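You operate a simulated robot arm through the tools that you are given. There is no shell and no other tool. Be economical: measure what you need, move in short steps, check, and stop when the job is done.

The job below is to be done with a simulated two-armed robot. You get a single attempt, and the scene is never put back.

Task
Pick up the cylinder with blue foot with one hand, pass it to the other hand and put it on the top of the low stand. Set down upright: cylinder with blue foot.

The check looks at the end state, three seconds after you hand in, the way a careful person would. Anything else that was tipped, shoved, dropped, spilled or broken makes it a failure.

Robot
Two 7-joint arms with two-finger grippers on one trunk, on a base that drives. Base frame: it is fixed to the floor where the robot stands at the start and does not move with it; the origin is under the middle of the robot, x ahead of it, y to its left, z up. Readings come in cm, rad, newtons and seconds.
The left shoulder is at the start at [4.6, 17.5, 120.3], the right one opposite. With the tool pointing down near the work surface each hand reaches from about 10 to 84 cm from the robot's upright axis, wherever it stands, measured 20 degrees to its own side. Places, roughly: top of the low stand [-10, -270, 50]. Payload 2.94 kg a hand.
The tool frame of a hand sits at the grasp point between the pads (the TCP): z along the fingers, y along the line on which they close. The tips reach 3 cm beyond it. The gripper opens to 13.8 cm. The gripper's body begins 10.9 cm behind the TCP.
Orientation is that of the tool frame in the base frame, as a unit quaternion [w, x, y, z]. With the fingers straight down and closing along the base's y, the tool's x points along the base's -x, its y along +y and its z along -z.

Tools
- The arms move only by the tool step_arm. It takes "left_steps", "right_steps" or both (then of equal length, played together; a hand with none holds still); each is a list of rows, each a list of 3 entries, a list of its own where there are three numbers: the finger opening in cm, from 0 to 13.8, then the shift along the tool's x, y, z in units of 300 mm (1.0 is 300 mm), then the turn, a rotation vector about the tool's x, y, z in units of 90 degrees (1.0 is 90 degrees). In form: [[claw, [dx, dy, dz], [rx, ry, rz]], ...]. A call has 1 to 20 rows; each row is the pose to reach, as a shift and turn from the pose commanded when the call began, along the tool's axes at that moment. A call with a number of a shift or a turn outside -1 to 1 is refused whole. A row lasts 0.2 s, in which the tool goes at most 5 cm and 0.15 rad; a call with a longer step from one row to the next is refused whole, and so is a gripper value outside its range. Where a pose cannot be reached the arm comes as near as it can. A force on the tool above 40 N (or 10 N above the force at the start of the call, whichever is more), or a blocked arm, ends the call early, and 0.2 s more pass. Each finger halts on what it meets, pressing with about 43 N; the grip force reading is that of the motor and also rises with nothing between the fingers. The clock runs only during rows and for 0.2 s after the last one: add rows that repeat a pose to give the fingers time. The reply holds the time, the measured pose of the TCP, the force on the tool along the base axes, the opening and the grip force, in the units named above and with some noise, with the torque about the TCP (base axes, N m) and any sound that the robot's microphone picked up.
- Cameras (640 x 400 px; columns grow to the right, rows downward): "scene" is now at [11.5, -1.71, 168.49]; the picture's right is [-0.19, -0.98, -0.00], its down [-0.68, 0.13, -0.72] and it looks along [0.71, -0.14, -0.69] (base axes); focal length 249 px, centre (320, 200). "left" rides on the left gripper at [7.1, -1.9, -14.6] in its tool frame; the picture's right is [0.26, 0.97, 0.00], its down [-0.85, 0.23, -0.48] and it looks along [-0.46, 0.12, 0.88] (tool axes); focal length 280 px, centre (320, 200). "right" rides on the right gripper at [7.1, 1.9, -14.6] in its tool frame; the picture's right is [-0.26, 0.97, 0.00], its down [-0.85, -0.23, -0.48] and it looks along [-0.46, -0.12, 0.88] (tool axes); focal length 280 px, centre (320, 200). There is no depth. A picture from a camera that has moved, and an enlarged one, comes with that camera's place and axes in the base frame and with its lens.
- capture(camera): a new picture of that camera. The clock stands still meanwhile.
- raise_lower(by): slides the trunk up (or, below 0, down) by that many cm; the arms and the scene camera ride with it, the base frame stays. It gives what a move gives, with no picture.
- steer(legs): drives the robot by 1 to 6 legs, each [ahead, turn to the left] in cm and rad, along the robot's own axes; the way and the turn of a leg run together, so that a leg with both is an arc; at most 150 cm and 3.142 rad a leg. The arms and the cameras ride along, it lands a little off, and it stops where it bumps. It gives what a move gives.
- head_to(pan, tilt): turns the head with the scene camera to pan (to the left, within 2.094 rad either way) and tilt (down, from -0.506 to 1.204), counted from straight ahead of the robot. It gives what a move gives.
- enlarge(camera, box): a new picture of the part [left, top, right, bottom] of that camera's present view, enlarged. The clock stands still meanwhile.
- job_done(): hands the job in; it is judged then, once.

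Go step by step. Nothing tells you exact positions but the pictures and the camera data: compare them with the known pose of the tool, close in by small moves and look again before you grip or let go. The budget is 120 turns and 92 pictures, counting those below and the enlarged ones. Unless the task says otherwise, let go and move clear before handing in, and close with one line.

The tools are called as a command line: name --argument value ..., lists and objects as JSON in quotes. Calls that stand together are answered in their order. step_arm: Moves the arms, as the interface text tells. Its arguments: {"type":"object","properties":{"left_steps":{"type":"array"},"right_steps":{"type":"array"}},"required":[]} The other tools are called the same way: raise_lower (by) slides the trunk up or down; steer (legs) drives the base; head_to (pan, tilt) turns the head that bears the scene camera; capture (camera) takes a picture; enlarge (camera, box) takes an enlarged picture of a part of a camera's view; job_done () hands the job in.

At the start:

```text
t: 0.0
left_tcp_pos: [56.95, 8.5, 109.44]
left_tool_rot: [0.0, 0.0, 1.0, 0.0]
left_ft_force: [-0.2, -0.2, 0.3]
left_ft_torque: [0.02, 0.04, 0.0]
left_gripper_width: 13.8
left_finger_force: 0.1
right_tcp_pos: [41.81, -29.22, 119.89]
right_tool_rot: [0.0, 0.001, 1.0, 0.0]
right_ft_force: [-0.3, -0.2, 0.1]
right_ft_torque: [0.0, 0.03, -0.01]
right_gripper_width: 13.79
right_finger_force: 0.0
trunk travel left (down, up): [-37.5, 35.9]
robot x, y, heading: [0.18, -0.12, -0.003]
head pan, tilt: [-0.195, 0.761]
```

scene: 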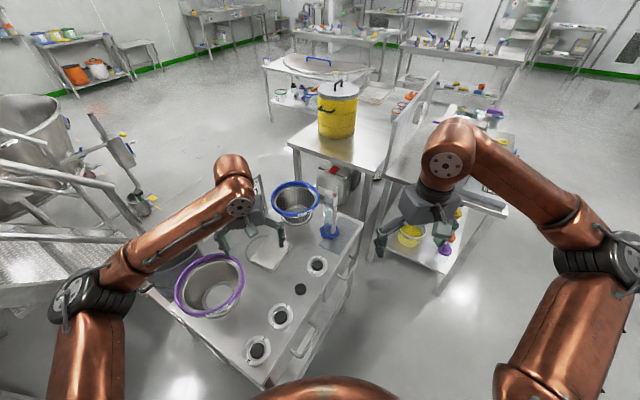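
right: 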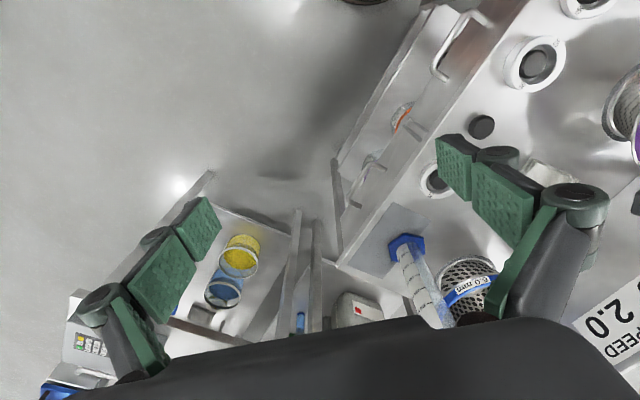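
left: 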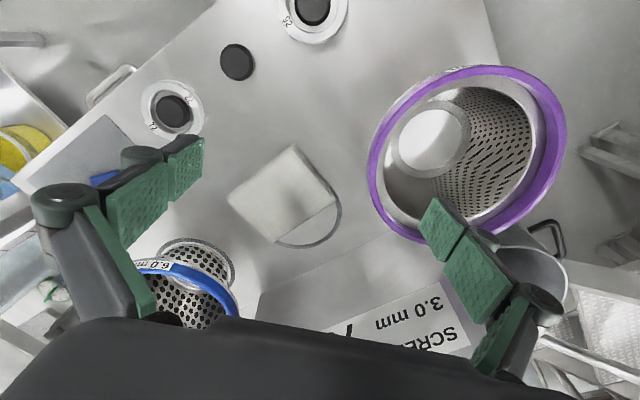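

The graduated cylinder with the blue foot stands on the table near scene pixel (328,230), close to the left hand's front. I take a closer look and also look for the low stand to the right.

enlarge --camera "scene" --box '[240, 140, 400, 260]'

enlarge --camera "right" --box '[320, 180, 520, 330]'

head_to --pan -1.6 --tilt 0.5

capture --camera "scene"

```text
3.33 times, centred on (320, 200) of scene
camera zoom: at [11.5, -1.71, 168.49], right [-0.19, -0.98, 0.0], down [-0.68, 0.13, -0.72], along [0.71, -0.14, -0.69], focal length 829 px, centre (320, 200)
```

zoom: 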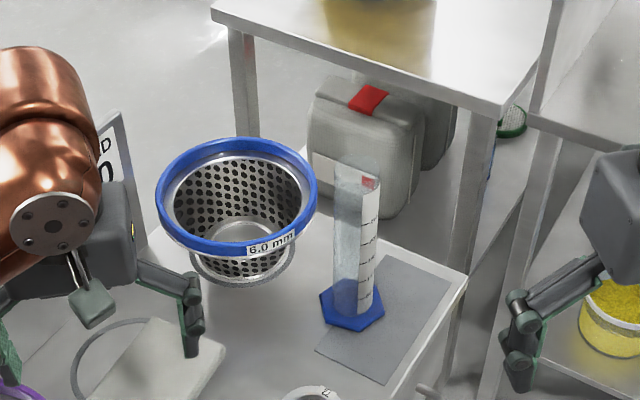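

```text
2.67 times, centred on (420, 255) of right
camera zoom: at [34.82, -27.29, 134.43], right [0.26, 0.97, 0.0], down [0.85, -0.23, 0.48], along [0.46, -0.12, -0.88], focal length 748 px, centre (53, 53)
```

zoom: 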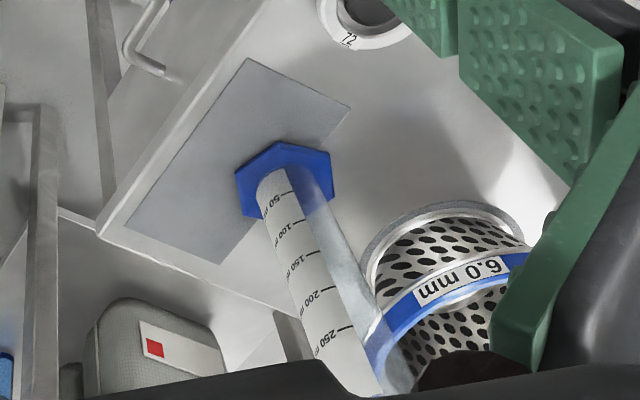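

```text
t: 1.5
left_tcp_pos: [56.92, 8.57, 109.53]
left_tool_rot: [0.0, -0.001, 1.0, -0.001]
left_ft_force: [-0.3, 0.6, 0.5]
left_ft_torque: [0.0, 0.02, 0.02]
left_gripper_width: 13.78
left_finger_force: 0.1
right_tcp_pos: [41.79, -29.08, 119.93]
right_tool_rot: [0.0, 0.0, 1.0, -0.001]
right_ft_force: [-0.1, -0.6, -0.7]
right_ft_torque: [0.0, -0.02, 0.01]
right_gripper_width: 13.79
right_finger_force: 0.1
trunk travel left (down, up): [-37.5, 35.9]
robot x, y, heading: [-0.11, -0.23, 0.002]
head pan, tilt: [-1.6, 0.499]
```

```text
86 pictures are left
camera scene: at [3.15, -9.21, 170.78], right [-1.0, 0.03, 0.0], down [0.01, 0.48, -0.88], along [-0.03, -0.88, -0.48], focal length 249 px, centre (320, 200)
```

scene: 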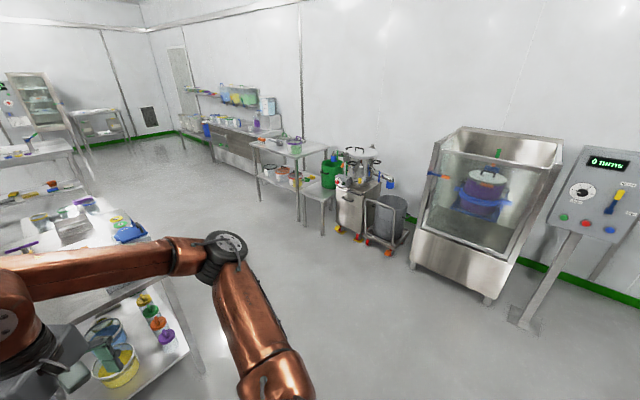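

The low stand seems to be the small stool at scene pixel (318,195). The cylinder stands at about (76,-18.7), from z 85 up to 108. I zoom in on the stand before working.

enlarge --camera "scene" --box '[240, 120, 440, 260]'

head_to --pan -0.2 --tilt 0.8

step_arm --right_steps '[[13.8, [-0.1, 0, -0.02], [0, 0, 0]], [13.8, [-0.2, 0.03, -0.04], [0, 0, 0]], [13.8, [-0.3, 0.06, -0.06], [0, 0, 0]], [13.8, [-0.42, 0.09, -0.07], [0, 0, 0]], [13.8, [-0.55, 0.12, -0.07], [0, 0, 0]], [13.8, [-0.68, 0.15, -0.07], [0, 0, 0]], [13.8, [-0.8, 0.2, -0.07], [0, 0, 0]], [13.8, [-0.8, 0.2, -0.07], [0, 0, 0]]]'

```text
2.86 times, centred on (340, 190) of scene
camera zoom: at [3.15, -9.21, 170.78], right [-1.0, 0.03, 0.0], down [0.01, 0.48, -0.88], along [-0.03, -0.88, -0.48], focal length 711 px, centre (263, 229)
```

zoom: 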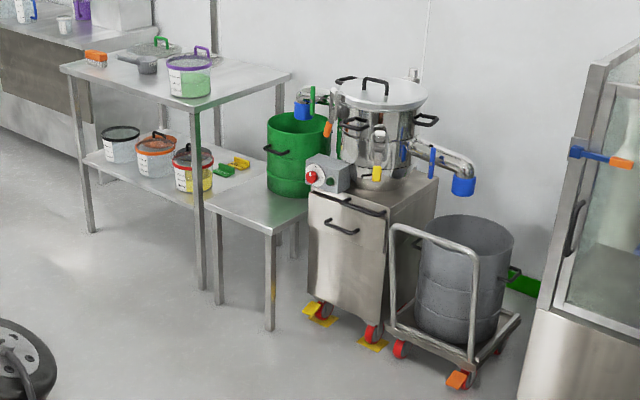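

```text
t: 3.1
left_tcp_pos: [56.92, 8.47, 109.54]
left_tool_rot: [0.0, 0.0, 1.0, -0.001]
left_ft_force: [-0.7, 0.5, -0.2]
left_ft_torque: [0.01, -0.01, 0.02]
left_gripper_width: 13.78
left_finger_force: 0.1
right_tcp_pos: [41.74, -29.21, 119.84]
right_tool_rot: [0.001, 0.0, 1.0, 0.0]
right_ft_force: [-0.3, 0.3, -0.7]
right_ft_torque: [0.01, 0.01, -0.01]
right_gripper_width: 13.78
right_finger_force: 0.0
trunk travel left (down, up): [-37.5, 35.9]
robot x, y, heading: [-0.24, 0.17, -0.001]
head pan, tilt: [-0.201, 0.799]
```

```text
t: 4.9
left_tcp_pos: [56.79, 8.34, 109.49]
left_tool_rot: [0.0, 0.0, 1.0, 0.001]
left_ft_force: [0.3, 0.1, 0.5]
left_ft_torque: [0.07, -0.02, 0.0]
left_gripper_width: 13.8
left_finger_force: 0.1
right_tcp_pos: [65.38, -23.28, 122.19]
right_tool_rot: [0.0, 0.0, 1.0, -0.001]
right_ft_force: [0.1, -0.5, 0.4]
right_ft_torque: [0.06, -0.01, 0.01]
right_gripper_width: 13.78
right_finger_force: 0.0
trunk travel left (down, up): [-37.5, 35.9]
robot x, y, heading: [0.31, 0.54, -0.004]
head pan, tilt: [-0.201, 0.799]
```

The stand's back half holds a green bucket, leaving its near part free. I bring the right hand above the cylinder and check.

step_arm --right_steps '[[13.8, [-0.12, 0.05, 0], [0, 0, 0]], [13.8, [-0.25, 0.1, 0], [0, 0, 0]], [13.8, [-0.35, 0.15, 0], [0, 0, 0]], [13.8, [-0.35, 0.15, 0], [0, 0, 0]]]'

capture --camera "right"

capture --camera "scene"

```text
t: 5.9
left_tcp_pos: [56.83, 8.46, 109.48]
left_tool_rot: [0.0, 0.0, 1.0, 0.0]
left_ft_force: [0.6, 0.4, -0.3]
left_ft_torque: [-0.01, 0.03, -0.02]
left_gripper_width: 13.79
left_finger_force: 0.0
right_tcp_pos: [74.02, -18.63, 121.39]
right_tool_rot: [0.002, 0.001, 1.0, 0.001]
right_ft_force: [0.4, 0.0, -0.3]
right_ft_torque: [0.02, 0.01, -0.04]
right_gripper_width: 13.8
right_finger_force: 0.1
right hand out of reach, approached as far as the arm can: row 3, 4
trunk travel left (down, up): [-37.5, 35.9]
robot x, y, heading: [-0.02, 0.14, 0.004]
head pan, tilt: [-0.201, 0.799]
```

```text
84 pictures are left
camera right: at [67.01, -16.8, 135.85], right [0.26, 0.96, 0.0], down [0.85, -0.23, 0.48], along [0.46, -0.13, -0.88], focal length 280 px, centre (320, 200)
```

right: 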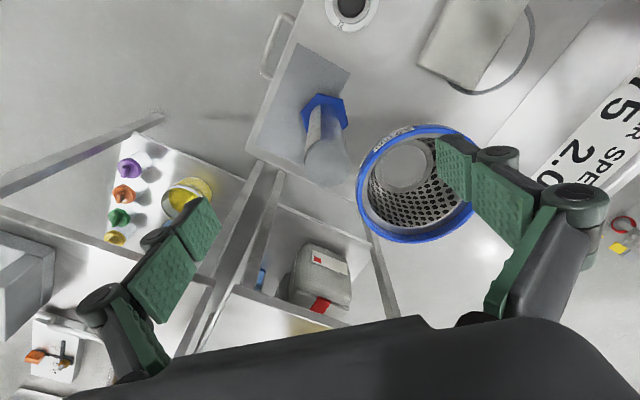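

```text
83 pictures are left
camera scene: at [11.35, -1.7, 168.18], right [-0.2, -0.98, 0.0], down [-0.7, 0.14, -0.7], along [0.68, -0.14, -0.72], focal length 249 px, centre (320, 200)
```

scene: 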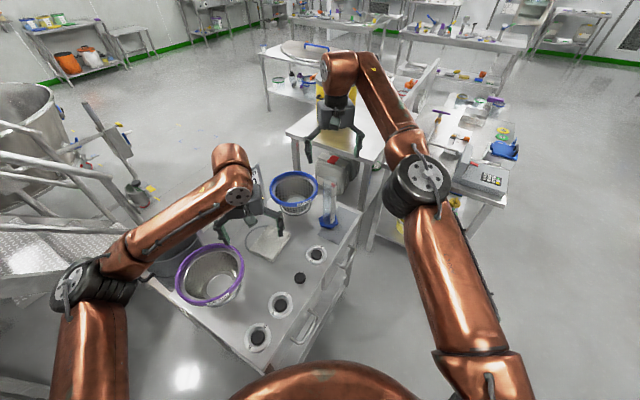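

The cylinder's axis is at about (76.4,-19.0), and the blue-ringed sieve's rim (z 95) stays clear of the fingertips. I lower the hand to about z 110, where reach is better.

step_arm --right_steps '[[13.8, [-0.02, 0, 0.12], [0, 0, 0]], [13.8, [-0.02, 0, 0.25], [0, 0, 0]], [13.8, [-0.02, 0, 0.36], [0, 0, 0]], [13.8, [-0.02, 0, 0.36], [0, 0, 0]]]'

capture --camera "right"

enlarge --camera "scene" --box '[260, 120, 420, 240]'

```text
t: 6.9
left_tcp_pos: [56.9, 8.49, 109.51]
left_tool_rot: [0.0, 0.0, 1.0, 0.001]
left_ft_force: [0.3, -0.5, 0.0]
left_ft_torque: [0.02, -0.01, 0.01]
left_gripper_width: 13.79
left_finger_force: 0.0
right_tcp_pos: [74.91, -18.94, 110.64]
right_tool_rot: [0.0, 0.001, 1.0, 0.0]
right_ft_force: [-0.3, 0.6, 0.0]
right_ft_torque: [-0.02, -0.04, -0.01]
right_gripper_width: 13.82
right_finger_force: 0.0
trunk travel left (down, up): [-37.5, 35.9]
robot x, y, heading: [-0.19, 0.29, 0.004]
head pan, tilt: [-0.201, 0.799]
```

```text
82 pictures are left
camera right: at [67.81, -16.9, 125.16], right [0.26, 0.97, 0.0], down [0.85, -0.23, 0.48], along [0.46, -0.13, -0.88], focal length 280 px, centre (320, 200)
```

right: 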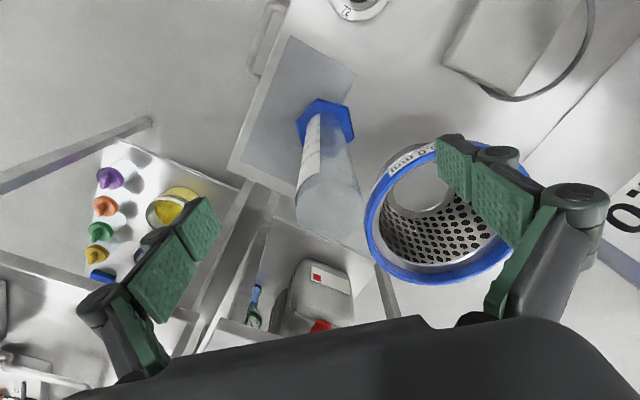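

```text
3.33 times, centred on (340, 180) of scene
camera zoom: at [11.25, -1.67, 168.19], right [-0.2, -0.98, 0.0], down [-0.7, 0.14, -0.7], along [0.68, -0.14, -0.72], focal length 829 px, centre (253, 267)
```

zoom: 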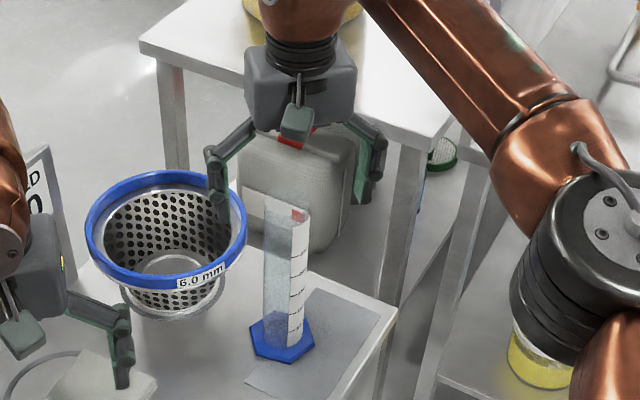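

The cylinder's top is at about (76.6,-18.8,109) with a diameter around 4.5. I move to z 102 around it and look again before gripping.

step_arm --right_steps '[[13.8, [-0.05, 0, 0.1], [0, 0, 0]], [13.8, [-0.06, 0, 0.2], [0, 0, 0]], [13.8, [-0.06, 0, 0.28], [0, 0, 0]], [13.8, [-0.06, 0, 0.28], [0, 0, 0]]]'

capture --camera "right"

enlarge --camera "scene" --box '[260, 120, 420, 240]'

```text
t: 7.9
left_tcp_pos: [56.89, 8.59, 109.55]
left_tool_rot: [0.0, -0.001, 1.0, 0.0]
left_ft_force: [-0.4, 0.3, 0.2]
left_ft_torque: [-0.02, -0.02, 0.0]
left_gripper_width: 13.79
left_finger_force: 0.0
right_tcp_pos: [76.57, -18.83, 102.17]
right_tool_rot: [0.0, 0.0, 1.0, 0.0]
right_ft_force: [0.4, 0.7, -0.1]
right_ft_torque: [-0.02, -0.02, 0.0]
right_gripper_width: 13.81
right_finger_force: 0.1
trunk travel left (down, up): [-37.5, 35.9]
robot x, y, heading: [0.27, 0.24, -0.003]
head pan, tilt: [-0.201, 0.799]
```

```text
80 pictures are left
camera right: at [69.54, -16.86, 116.72], right [0.26, 0.97, 0.0], down [0.85, -0.23, 0.48], along [0.46, -0.12, -0.88], focal length 280 px, centre (320, 200)
```

right: 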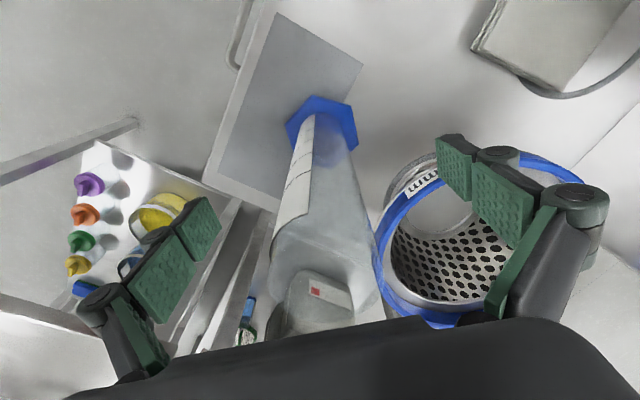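

```text
3.33 times, centred on (340, 180) of scene
camera zoom: at [11.26, -1.68, 168.19], right [-0.2, -0.98, 0.0], down [-0.7, 0.14, -0.7], along [0.68, -0.14, -0.72], focal length 829 px, centre (253, 267)
```

zoom: 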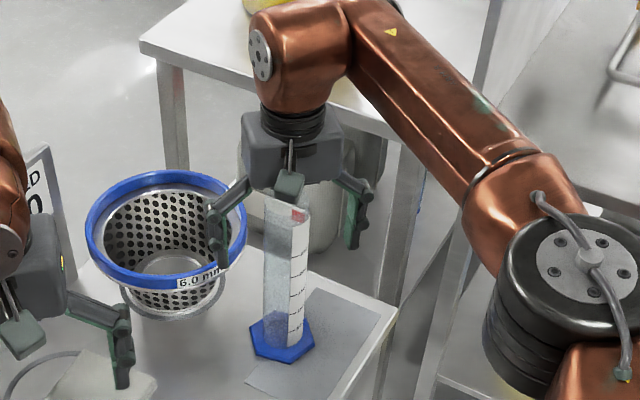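

The hand is centred on the cylinder with the pads on either side. I close the fingers.

step_arm --right_steps '[[3, [0, 0, 0], [0, 0, 0]], [3, [0, 0, 0], [0, 0, 0]], [3, [0, 0, 0], [0, 0, 0]], [3, [0, 0, 0], [0, 0, 0]], [3, [0, 0, 0], [0, 0, 0]], [3, [0, 0, 0], [0, 0, 0]], [3, [0, 0, 0], [0, 0, 0]], [3, [0, 0, 0], [0, 0, 0]], [3, [0, 0, 0], [0, 0, 0]]]'

capture --camera "right"

```text
t: 9.9
left_tcp_pos: [56.83, 8.62, 109.47]
left_tool_rot: [-0.001, 0.0, 1.0, 0.0]
left_ft_force: [0.8, 0.2, 0.8]
left_ft_torque: [0.02, 0.0, -0.01]
left_gripper_width: 13.8
left_finger_force: 0.0
right_tcp_pos: [76.63, -18.8, 102.27]
right_tool_rot: [0.0, -0.001, 1.0, 0.0]
right_ft_force: [-0.7, 0.2, 1.2]
right_ft_torque: [0.0, 0.04, 0.02]
right_gripper_width: 4.63
right_finger_force: 42.8
trunk travel left (down, up): [-37.5, 35.9]
robot x, y, heading: [-0.16, -0.03, 0.0]
head pan, tilt: [-0.201, 0.799]
```

```text
78 pictures are left
camera right: at [69.58, -16.89, 116.71], right [0.26, 0.97, 0.0], down [0.85, -0.23, 0.48], along [0.46, -0.13, -0.88], focal length 280 px, centre (320, 200)
```

right: 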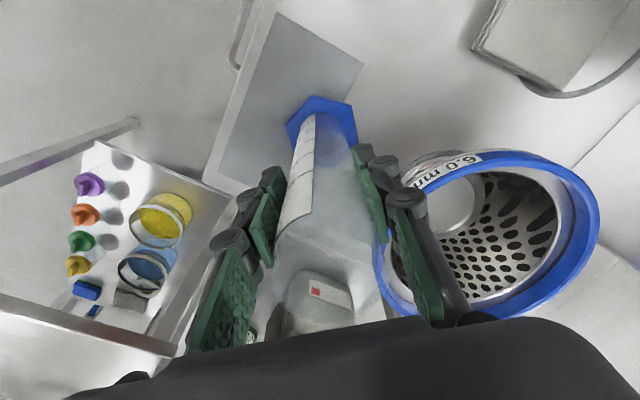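

The cylinder is gripped at 4.6 cm width. I raise the trunk, which lifts it straight up.

raise_lower --by 3

capture --camera "right"

raise_lower --by 15

capture --camera "scene"

```text
t: 10.6
left_tcp_pos: [56.97, 8.65, 112.39]
left_tool_rot: [0.0, 0.0, 1.0, -0.001]
left_ft_force: [0.2, 0.3, 0.4]
left_ft_torque: [0.01, 0.01, 0.02]
left_gripper_width: 13.81
left_finger_force: 0.1
right_tcp_pos: [76.89, -18.83, 105.01]
right_tool_rot: [-0.001, -0.001, 1.0, 0.0]
right_ft_force: [0.4, 0.3, -0.9]
right_ft_torque: [0.02, 0.07, 0.0]
right_gripper_width: 4.64
right_finger_force: 42.8
trunk travel left (down, up): [-40.5, 32.9]
robot x, y, heading: [0.2, 0.13, 0.001]
head pan, tilt: [-0.201, 0.799]
```

```text
77 pictures are left
camera right: at [69.82, -16.96, 119.61], right [0.26, 0.97, 0.0], down [0.85, -0.23, 0.47], along [0.46, -0.13, -0.88], focal length 280 px, centre (320, 200)
```

right: 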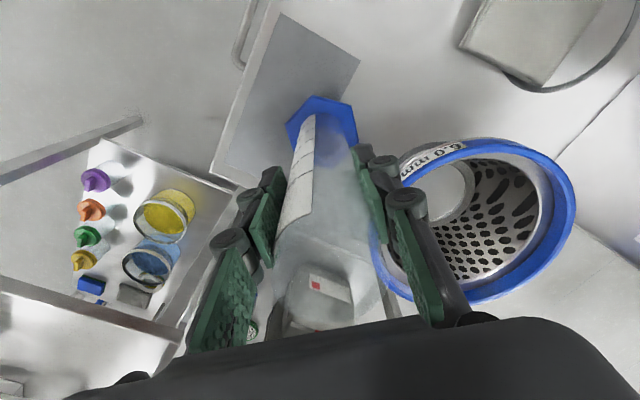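

```text
t: 12.4
left_tcp_pos: [56.96, 8.54, 127.4]
left_tool_rot: [-0.001, 0.0, 1.0, 0.0]
left_ft_force: [-0.1, -0.4, 0.5]
left_ft_torque: [0.0, -0.01, 0.01]
left_gripper_width: 13.8
left_finger_force: 0.0
right_tcp_pos: [76.27, -18.79, 121.88]
right_tool_rot: [0.013, 0.001, 1.0, 0.0]
right_ft_force: [0.1, -0.1, -0.3]
right_ft_torque: [0.01, -0.01, -0.02]
right_gripper_width: 4.61
right_finger_force: 42.7
trunk travel left (down, up): [-55.5, 17.9]
robot x, y, heading: [0.27, 0.24, 0.001]
head pan, tilt: [-0.201, 0.799]
```

```text
76 pictures are left
camera scene: at [6.61, -1.68, 186.16], right [-0.2, -0.98, 0.0], down [-0.7, 0.14, -0.7], along [0.68, -0.14, -0.72], focal length 249 px, centre (320, 200)
```

scene: 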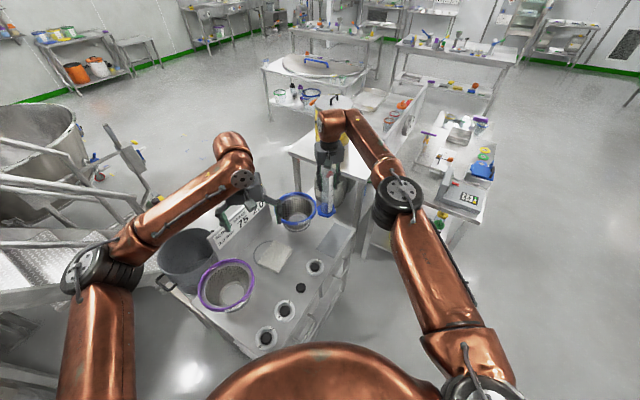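

The cylinder is lifted clear. I bring it to the middle with the right hand, while the left hand turns to point obliquely toward the meeting place at about (58,-8).

step_arm --left_steps '[[13.8, [0.03, 0.002, 0.023], [0.0348, -0.0603, 0.0603]], [13.8, [0.06, 0.003, 0.047], [0.0696, -0.1206, 0.1206]], [13.8, [0.09, 0.005, 0.07], [0.1044, -0.1809, 0.1809]], [13.8, [0.12, 0.007, 0.093], [0.1392, -0.2412, 0.2412]], [13.8, [0.15, 0.009, 0.117], [0.174, -0.3015, 0.3015]], [13.8, [0.18, 0.01, 0.14], [0.2088, -0.3618, 0.3618]], [13.8, [0.21, 0.012, 0.163], [0.2436, -0.4221, 0.4221]], [13.8, [0.24, 0.014, 0.186], [0.2784, -0.4824, 0.4824]], [13.8, [0.27, 0.015, 0.21], [0.3132, -0.5427, 0.5427]], [13.8, [0.3, 0.017, 0.233], [0.348, -0.603, 0.603]], [13.8, [0.3, 0.017, 0.233], [0.348, -0.603, 0.603]], [13.8, [0.3, 0.017, 0.233], [0.348, -0.603, 0.603]]]' --right_steps '[[3, [0.061, 0.036, -0.02], [0, 0, 0]], [3, [0.122, 0.072, -0.04], [0, 0, 0]], [3, [0.183, 0.108, -0.06], [0, 0, 0]], [3, [0.244, 0.144, -0.08], [0, 0, 0]], [3, [0.305, 0.18, -0.1], [0, 0, 0]], [3, [0.366, 0.216, -0.12], [0, 0, 0]], [3, [0.427, 0.252, -0.14], [0, 0, 0]], [3, [0.488, 0.288, -0.16], [0, 0, 0]], [3, [0.549, 0.324, -0.18], [0, 0, 0]], [3, [0.61, 0.36, -0.2], [0, 0, 0]], [3, [0.61, 0.36, -0.2], [0, 0, 0]], [3, [0.61, 0.36, -0.2], [0, 0, 0]]]'

capture --camera "scene"

capture --camera "left"

```text
t: 15.0
left_tcp_pos: [47.76, 9.3, 120.47]
left_tool_rot: [0.433, 0.433, 0.75, -0.25]
left_ft_force: [0.0, 0.3, 1.0]
left_ft_torque: [0.01, -0.01, 0.01]
left_gripper_width: 13.83
left_finger_force: 0.0
right_tcp_pos: [57.69, -7.82, 127.36]
right_tool_rot: [0.013, 0.0, 1.0, 0.001]
right_ft_force: [-0.8, 0.6, -1.4]
right_ft_torque: [0.01, -0.02, 0.03]
right_gripper_width: 4.55
right_finger_force: 43.4
trunk travel left (down, up): [-55.5, 17.9]
robot x, y, heading: [-0.13, 0.13, 0.001]
head pan, tilt: [-0.201, 0.799]
```

```text
75 pictures are left
camera scene: at [6.48, -1.66, 186.18], right [-0.2, -0.98, 0.0], down [-0.7, 0.14, -0.7], along [0.68, -0.14, -0.72], focal length 249 px, centre (320, 200)
```

scene: 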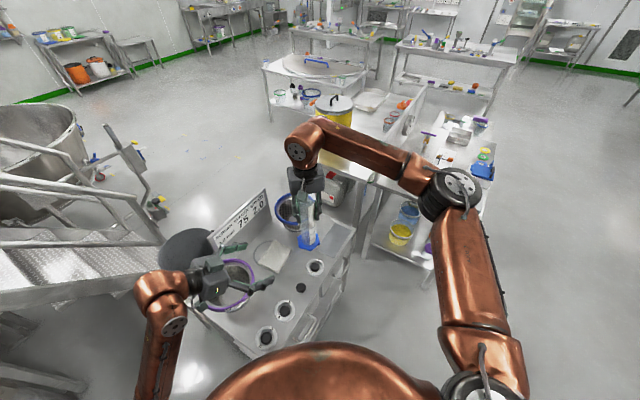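

```text
74 pictures are left
camera left: at [38.14, 22.18, 121.81], right [0.77, 0.6, -0.23], down [0.2, 0.1, 0.97], along [0.6, -0.8, -0.04], focal length 280 px, centre (320, 200)
```

left: 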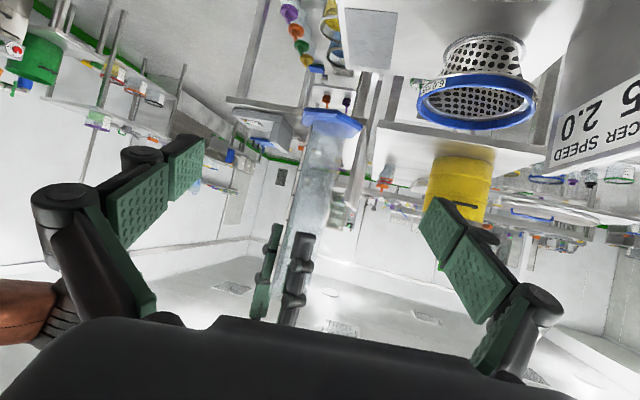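

The left hand is lined up with the cylinder between its fingers' paths. I straighten the small 1.5° tilt of the right hand and advance the left hand part of the way.

step_arm --left_steps '[[13.8, [-0.04, 0, 0.07], [0, 0, 0]], [13.8, [-0.08, 0, 0.14], [0, 0, 0]], [13.8, [-0.12, 0, 0.21], [0, 0, 0]], [13.8, [-0.16, 0.001, 0.28], [0, 0, 0]], [13.8, [-0.2, 0.001, 0.34], [0, 0, 0]], [13.8, [-0.2, 0.001, 0.34], [0, 0, 0]]]' --right_steps '[[3, [0, 0, 0], [0, 0.0167, 0]], [3, [0, 0, 0], [0, 0.0167, 0]], [3, [0, 0, 0], [0, 0.0167, 0]], [3, [0, 0, 0], [0, 0.0167, 0]], [3, [0, 0, 0], [0, 0.0167, 0]], [3, [0, 0, 0], [0, 0.0167, 0]]]'

capture --camera "left"

enlarge --camera "scene" --box '[220, 150, 380, 290]'

capture --camera "right"

```text
t: 16.4
left_tcp_pos: [53.83, -1.15, 120.57]
left_tool_rot: [0.433, 0.433, 0.75, -0.249]
left_ft_force: [-0.1, -0.2, 0.1]
left_ft_torque: [0.01, -0.02, -0.06]
left_gripper_width: 13.8
left_finger_force: 0.1
right_tcp_pos: [57.76, -7.88, 127.61]
right_tool_rot: [0.0, 0.0, 1.0, -0.001]
right_ft_force: [0.3, 0.3, -1.3]
right_ft_torque: [-0.01, 0.01, 0.01]
right_gripper_width: 4.5
right_finger_force: 42.6
trunk travel left (down, up): [-55.5, 17.9]
robot x, y, heading: [0.02, 0.08, -0.003]
head pan, tilt: [-0.201, 0.799]
```

```text
73 pictures are left
camera left: at [44.21, 11.96, 121.82], right [0.77, 0.6, -0.23], down [0.21, 0.1, 0.97], along [0.6, -0.8, -0.04], focal length 280 px, centre (320, 200)
```

left: 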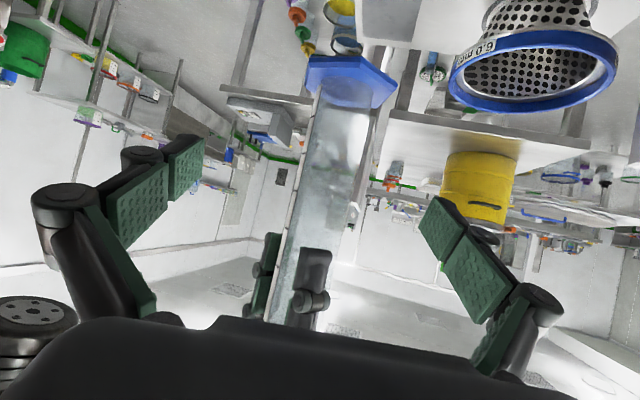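

```text
2.86 times, centred on (300, 220) of scene
camera zoom: at [6.51, -1.61, 186.18], right [-0.2, -0.98, 0.0], down [-0.7, 0.14, -0.7], along [0.68, -0.14, -0.72], focal length 711 px, centre (377, 143)
```

zoom: 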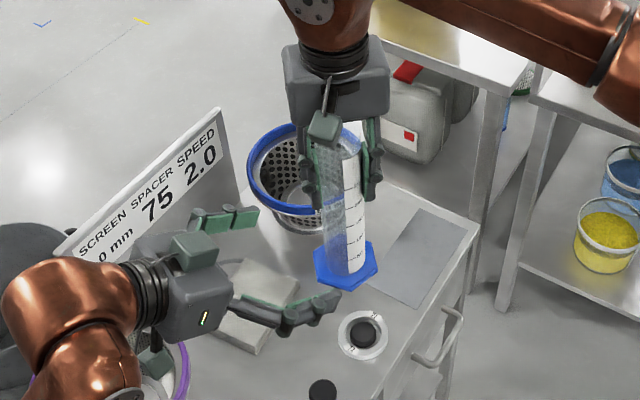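

```text
71 pictures are left
camera right: at [50.73, -6.02, 142.06], right [0.26, 0.96, 0.0], down [0.85, -0.23, 0.48], along [0.46, -0.13, -0.88], focal length 280 px, centre (320, 200)
```

right: 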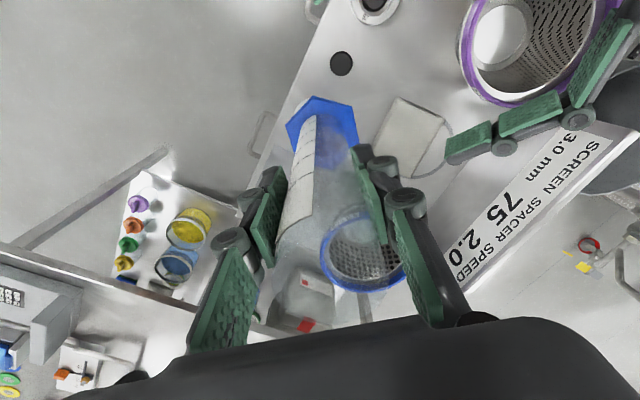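

The cylinder looks slightly off in the left view, so I zoom in to measure before closing in.

enlarge --camera "left" --box '[220, 40, 460, 340]'

enlarge --camera "scene" --box '[270, 180, 340, 230]'

```text
1.33 times, centred on (340, 190) of left
camera zoom: at [44.21, 11.96, 121.82], right [0.77, 0.6, -0.23], down [0.21, 0.1, 0.97], along [0.6, -0.8, -0.04], focal length 374 px, centre (293, 213)
```

zoom: 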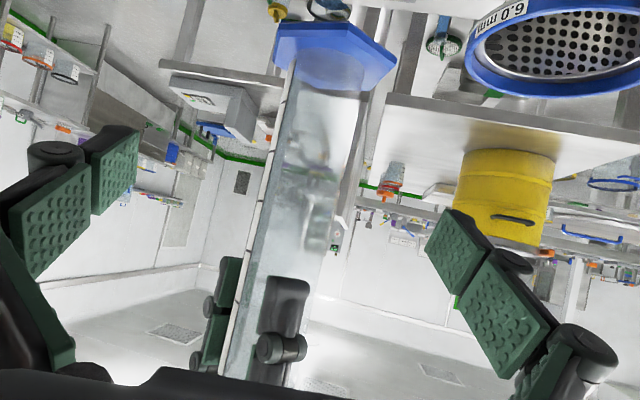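

```text
8.00 times, centred on (305, 205) of scene
camera zoom: at [6.51, -1.61, 186.18], right [-0.2, -0.98, 0.0], down [-0.7, 0.14, -0.7], along [0.68, -0.14, -0.72], focal length 1990 px, centre (440, 160)
```

zoom: 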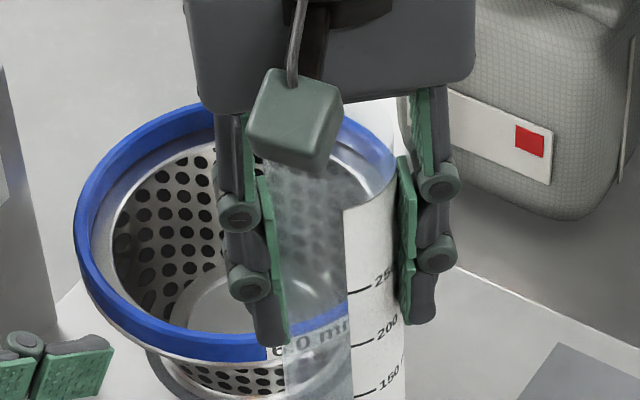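

The cylinder seems to sit 1–2 cm ahead of the right TCP line, so I shift the left hand about 1.5 cm along its closing axis and come halfway closer before re-measuring.

step_arm --left_steps '[[13.8, [0, 0.05, 0], [0, 0, 0]], [13.8, [-0.03, 0.05, 0.05], [0, 0, 0]], [13.8, [-0.06, 0.05, 0.1], [0, 0, 0]], [13.8, [-0.06, 0.05, 0.1], [0, 0, 0]]]'

enlarge --camera "left" --box '[160, 40, 480, 240]'

enlarge --camera "scene" --box '[240, 170, 360, 260]'

enlarge --camera "right" --box '[240, 70, 480, 220]'

```text
t: 17.4
left_tcp_pos: [56.96, -3.44, 120.76]
left_tool_rot: [0.434, 0.433, 0.75, -0.25]
left_ft_force: [-0.3, 0.4, -0.5]
left_ft_torque: [0.01, 0.03, -0.03]
left_gripper_width: 13.81
left_finger_force: 0.0
right_tcp_pos: [57.76, -7.94, 127.5]
right_tool_rot: [0.001, 0.0, 1.0, 0.0]
right_ft_force: [0.6, -0.7, -1.4]
right_ft_torque: [-0.04, 0.03, -0.01]
right_gripper_width: 4.52
right_finger_force: 43.2
trunk travel left (down, up): [-55.5, 17.9]
robot x, y, heading: [0.12, 0.2, -0.002]
head pan, tilt: [-0.201, 0.799]
```

```text
2.00 times, centred on (320, 140) of left
camera zoom: at [47.4, 9.61, 121.91], right [0.77, 0.6, -0.23], down [0.21, 0.11, 0.97], along [0.6, -0.8, -0.04], focal length 561 px, centre (320, 320)
```

zoom: 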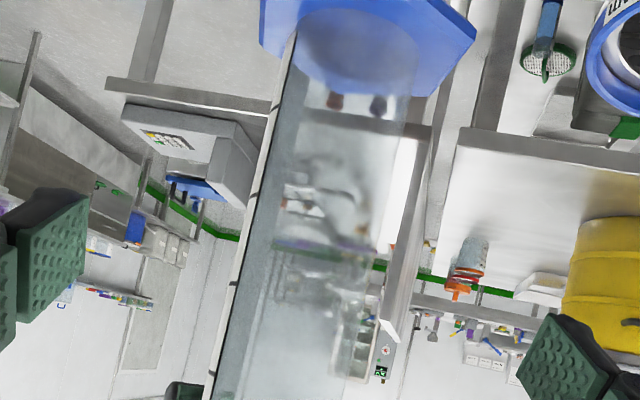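

```text
4.44 times, centred on (300, 215) of scene
camera zoom: at [6.5, -1.61, 186.18], right [-0.2, -0.98, 0.0], down [-0.7, 0.14, -0.7], along [0.68, -0.14, -0.72], focal length 1106 px, centre (409, 133)
```

zoom: 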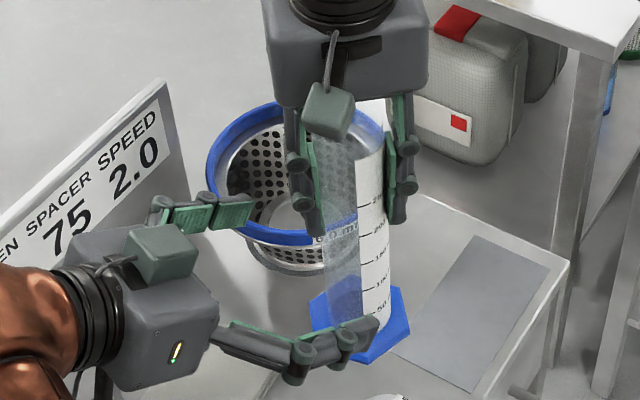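

```text
2.67 times, centred on (360, 145) of right
camera zoom: at [50.72, -6.01, 142.06], right [0.26, 0.96, 0.0], down [0.85, -0.23, 0.48], along [0.46, -0.13, -0.88], focal length 748 px, centre (213, 347)
```

zoom: 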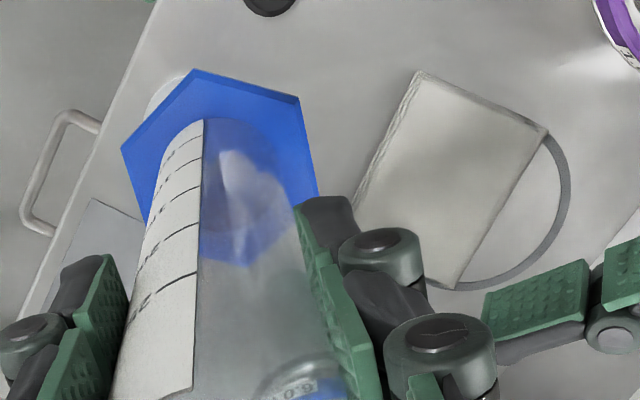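

The right camera puts the foot centre about 1 cm ahead of the right TCP, and the left camera gives about 1.7 cm. I finish the approach with a small correction, 1.5 cm lower to stay clear of the right fingertips.

step_arm --left_steps '[[13.8, [0.02, -0.005, 0.03], [0, 0, 0]], [13.8, [0.0, -0.01, 0.08], [0, 0, 0]], [13.8, [-0.02, -0.01, 0.13], [0, 0, 0]], [13.8, [-0.04, -0.01, 0.17], [0, 0, 0]], [13.8, [-0.04, -0.01, 0.17], [0, 0, 0]]]'

capture --camera "left"

enlarge --camera "scene" --box '[240, 170, 360, 260]'

enlarge --camera "right" --box '[200, 70, 440, 270]'

```text
t: 18.6
left_tcp_pos: [59.11, -7.92, 119.05]
left_tool_rot: [0.434, 0.433, 0.749, -0.251]
left_ft_force: [0.3, -0.2, 0.3]
left_ft_torque: [0.02, -0.01, 0.0]
left_gripper_width: 13.84
left_finger_force: 0.1
right_tcp_pos: [57.69, -8.05, 127.52]
right_tool_rot: [0.0, 0.0, 1.0, 0.0]
right_ft_force: [-0.2, 0.2, -1.0]
right_ft_torque: [0.03, 0.0, 0.02]
right_gripper_width: 4.49
right_finger_force: 42.8
trunk travel left (down, up): [-55.5, 17.9]
robot x, y, heading: [-0.15, 0.06, -0.002]
head pan, tilt: [-0.201, 0.799]
```

```text
65 pictures are left
camera left: at [49.54, 5.11, 120.36], right [0.77, 0.6, -0.23], down [0.2, 0.1, 0.97], along [0.6, -0.8, -0.04], focal length 280 px, centre (320, 200)
```

left: 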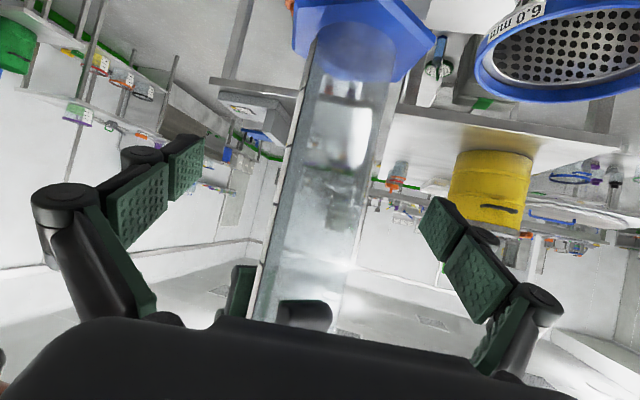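

```text
4.44 times, centred on (300, 215) of scene
camera zoom: at [6.53, -1.67, 186.17], right [-0.2, -0.98, 0.0], down [-0.7, 0.14, -0.7], along [0.68, -0.14, -0.72], focal length 1106 px, centre (409, 133)
```

zoom: 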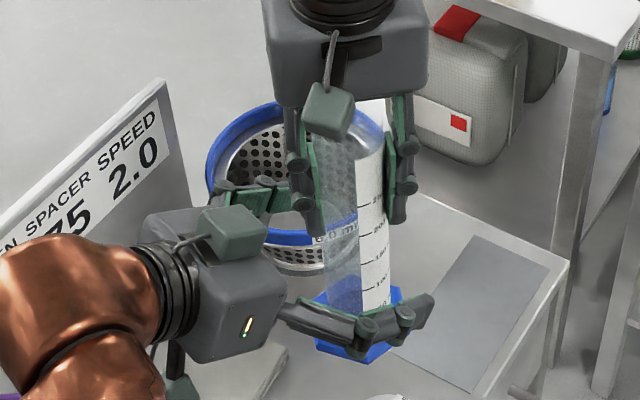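

```text
2.00 times, centred on (320, 170) of right
camera zoom: at [50.75, -6.06, 142.05], right [0.26, 0.96, 0.0], down [0.85, -0.23, 0.48], along [0.46, -0.13, -0.88], focal length 561 px, centre (320, 260)
```

zoom: 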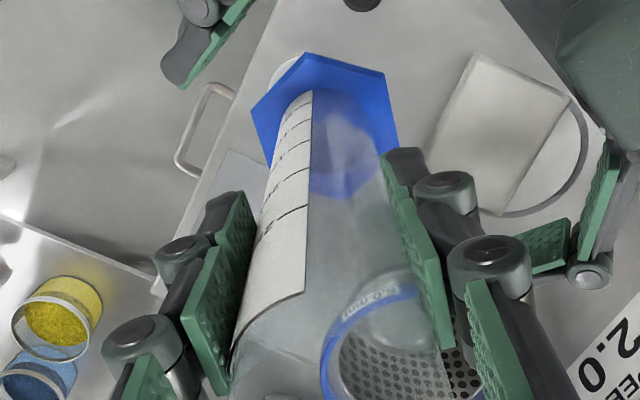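

The cylinder stands between the left pads, centred to within half a centimetre. I close the left fingers while the right still holds.

step_arm --left_steps '[[3, [0, 0, 0], [0, 0, 0]], [3, [0, 0, 0], [0, 0, 0]], [3, [0, 0, 0], [0, 0, 0]], [3, [0, 0, 0], [0, 0, 0]], [3, [0, 0, 0], [0, 0, 0]], [3, [0, 0, 0], [0, 0, 0]], [3, [0, 0, 0], [0, 0, 0]], [3, [0, 0, 0], [0, 0, 0]], [3, [0, 0, 0], [0, 0, 0]], [3, [0, 0, 0], [0, 0, 0]]]'

capture --camera "left"

enlarge --camera "scene" --box '[240, 170, 360, 260]'

```text
t: 20.8
left_tcp_pos: [59.23, -7.84, 119.11]
left_tool_rot: [0.433, 0.433, 0.75, -0.249]
left_ft_force: [13.6, 4.5, -0.4]
left_ft_torque: [-0.31, 0.6, -0.26]
left_gripper_width: 4.66
left_finger_force: 43.3
right_tcp_pos: [57.74, -8.12, 127.54]
right_tool_rot: [-0.002, 0.0, 1.0, 0.0]
right_ft_force: [-13.5, -4.3, 1.0]
right_ft_torque: [-0.12, 0.55, 0.23]
right_gripper_width: 4.45
right_finger_force: 43.1
trunk travel left (down, up): [-55.5, 17.9]
robot x, y, heading: [0.22, 0.1, 0.003]
head pan, tilt: [-0.201, 0.799]
```

```text
62 pictures are left
camera left: at [49.59, 5.17, 120.35], right [0.77, 0.6, -0.23], down [0.2, 0.1, 0.97], along [0.6, -0.8, -0.04], focal length 280 px, centre (320, 200)
```

left: 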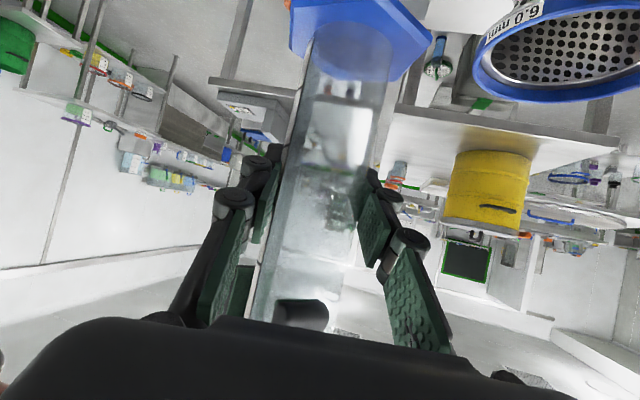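

```text
4.44 times, centred on (300, 215) of scene
camera zoom: at [6.55, -1.69, 186.17], right [-0.2, -0.98, 0.0], down [-0.7, 0.14, -0.7], along [0.68, -0.14, -0.72], focal length 1106 px, centre (409, 133)
```

zoom: 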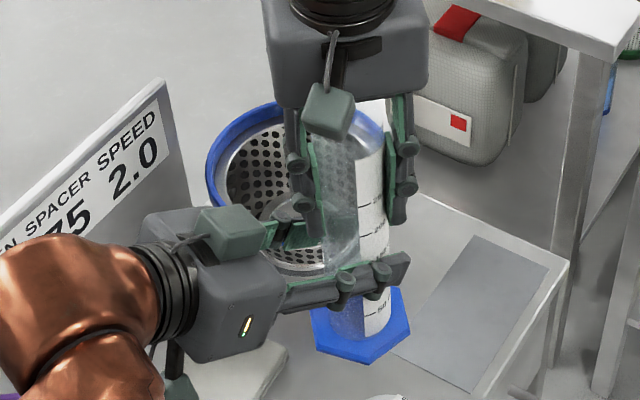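

The left hand holds too, but there is 13 N of strain between the hands along the left closing axis. I yield the left hand 0.3 cm to relieve it.

step_arm --left_steps '[[3, [0, 0.005, 0], [0, 0, 0]], [3, [0, 0.01, 0], [0, 0, 0]], [3, [0, 0.01, 0], [0, 0, 0]]]'

```text
t: 21.6
left_tcp_pos: [59.33, -7.82, 119.17]
left_tool_rot: [0.433, 0.433, 0.75, -0.251]
left_ft_force: [5.0, 0.8, 0.6]
left_ft_torque: [0.04, 0.19, -0.12]
left_gripper_width: 4.62
left_finger_force: 43.1
right_tcp_pos: [57.83, -8.06, 127.49]
right_tool_rot: [0.001, 0.0, 1.0, -0.001]
right_ft_force: [-4.0, -1.0, -0.4]
right_ft_torque: [-0.01, 0.14, 0.13]
right_gripper_width: 4.5
right_finger_force: 42.7
trunk travel left (down, up): [-55.5, 17.9]
robot x, y, heading: [-0.12, -0.31, 0.0]
head pan, tilt: [-0.201, 0.799]
```

Most of the strain is gone; one more small yield, then I open the right hand.

step_arm --left_steps '[[3, [0, 0.006, 0], [0, 0, 0]], [3, [0, 0.006, 0], [0, 0, 0]]]'

step_arm --right_steps '[[4.5, [0, 0, 0], [0, 0, 0]], [6, [0, 0, 0], [0, 0, 0]], [8, [0, 0, 0], [0, 0, 0]], [10, [0, 0, 0], [0, 0, 0]], [11, [0, 0, 0], [0, 0, 0]], [11, [0, 0, 0], [0, 0, 0]], [11, [0, 0, 0], [0, 0, 0]]]'

capture --camera "left"

enlarge --camera "scene" --box '[240, 170, 360, 260]'

```text
t: 22.2
left_tcp_pos: [59.54, -7.68, 119.2]
left_tool_rot: [0.432, 0.434, 0.75, -0.25]
left_ft_force: [-0.4, -5.5, 0.6]
left_ft_torque: [0.25, 0.15, -0.01]
left_gripper_width: 4.6
left_finger_force: 43.0
right_tcp_pos: [57.89, -8.04, 127.42]
right_tool_rot: [-0.001, -0.001, 1.0, 0.0]
right_ft_force: [-0.4, 5.6, -0.3]
right_ft_torque: [0.22, -0.13, 0.12]
right_gripper_width: 4.4
right_finger_force: 42.8
trunk travel left (down, up): [-55.5, 17.9]
robot x, y, heading: [-0.13, -0.06, 0.0]
head pan, tilt: [-0.201, 0.799]
```

```text
t: 23.8
left_tcp_pos: [59.51, -7.67, 119.17]
left_tool_rot: [0.432, 0.434, 0.75, -0.251]
left_ft_force: [-0.4, 0.1, -0.2]
left_ft_torque: [-0.03, -0.02, 0.0]
left_gripper_width: 4.63
left_finger_force: 42.4
right_tcp_pos: [57.78, -8.03, 127.47]
right_tool_rot: [-0.001, 0.0, 1.0, 0.0]
right_ft_force: [0.2, 0.1, 0.5]
right_ft_torque: [-0.01, -0.02, -0.01]
right_gripper_width: 11.02
right_finger_force: 0.0
trunk travel left (down, up): [-55.5, 17.9]
robot x, y, heading: [-0.02, 0.18, -0.002]
head pan, tilt: [-0.201, 0.799]
```

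```text
60 pictures are left
camera left: at [49.97, 5.36, 120.38], right [0.77, 0.6, -0.23], down [0.21, 0.1, 0.97], along [0.6, -0.8, -0.04], focal length 280 px, centre (320, 200)
```

left: 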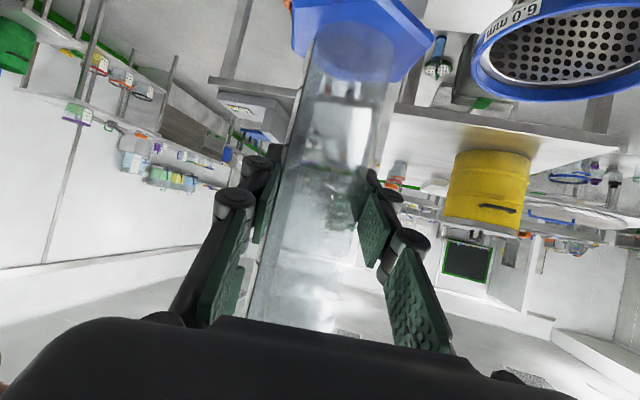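

```text
4.44 times, centred on (300, 215) of scene
camera zoom: at [6.55, -1.69, 186.17], right [-0.2, -0.98, 0.0], down [-0.7, 0.14, -0.7], along [0.68, -0.14, -0.72], focal length 1106 px, centre (409, 133)
```

zoom: 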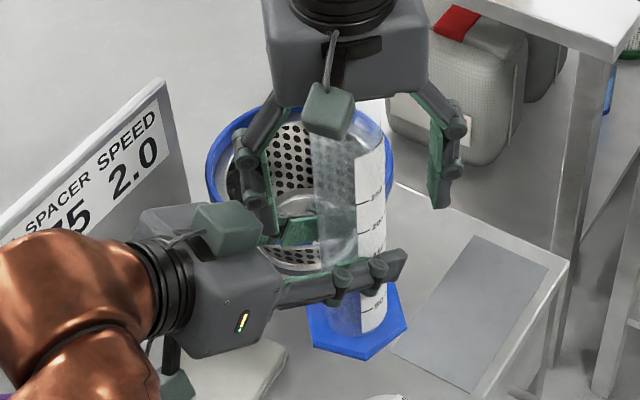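

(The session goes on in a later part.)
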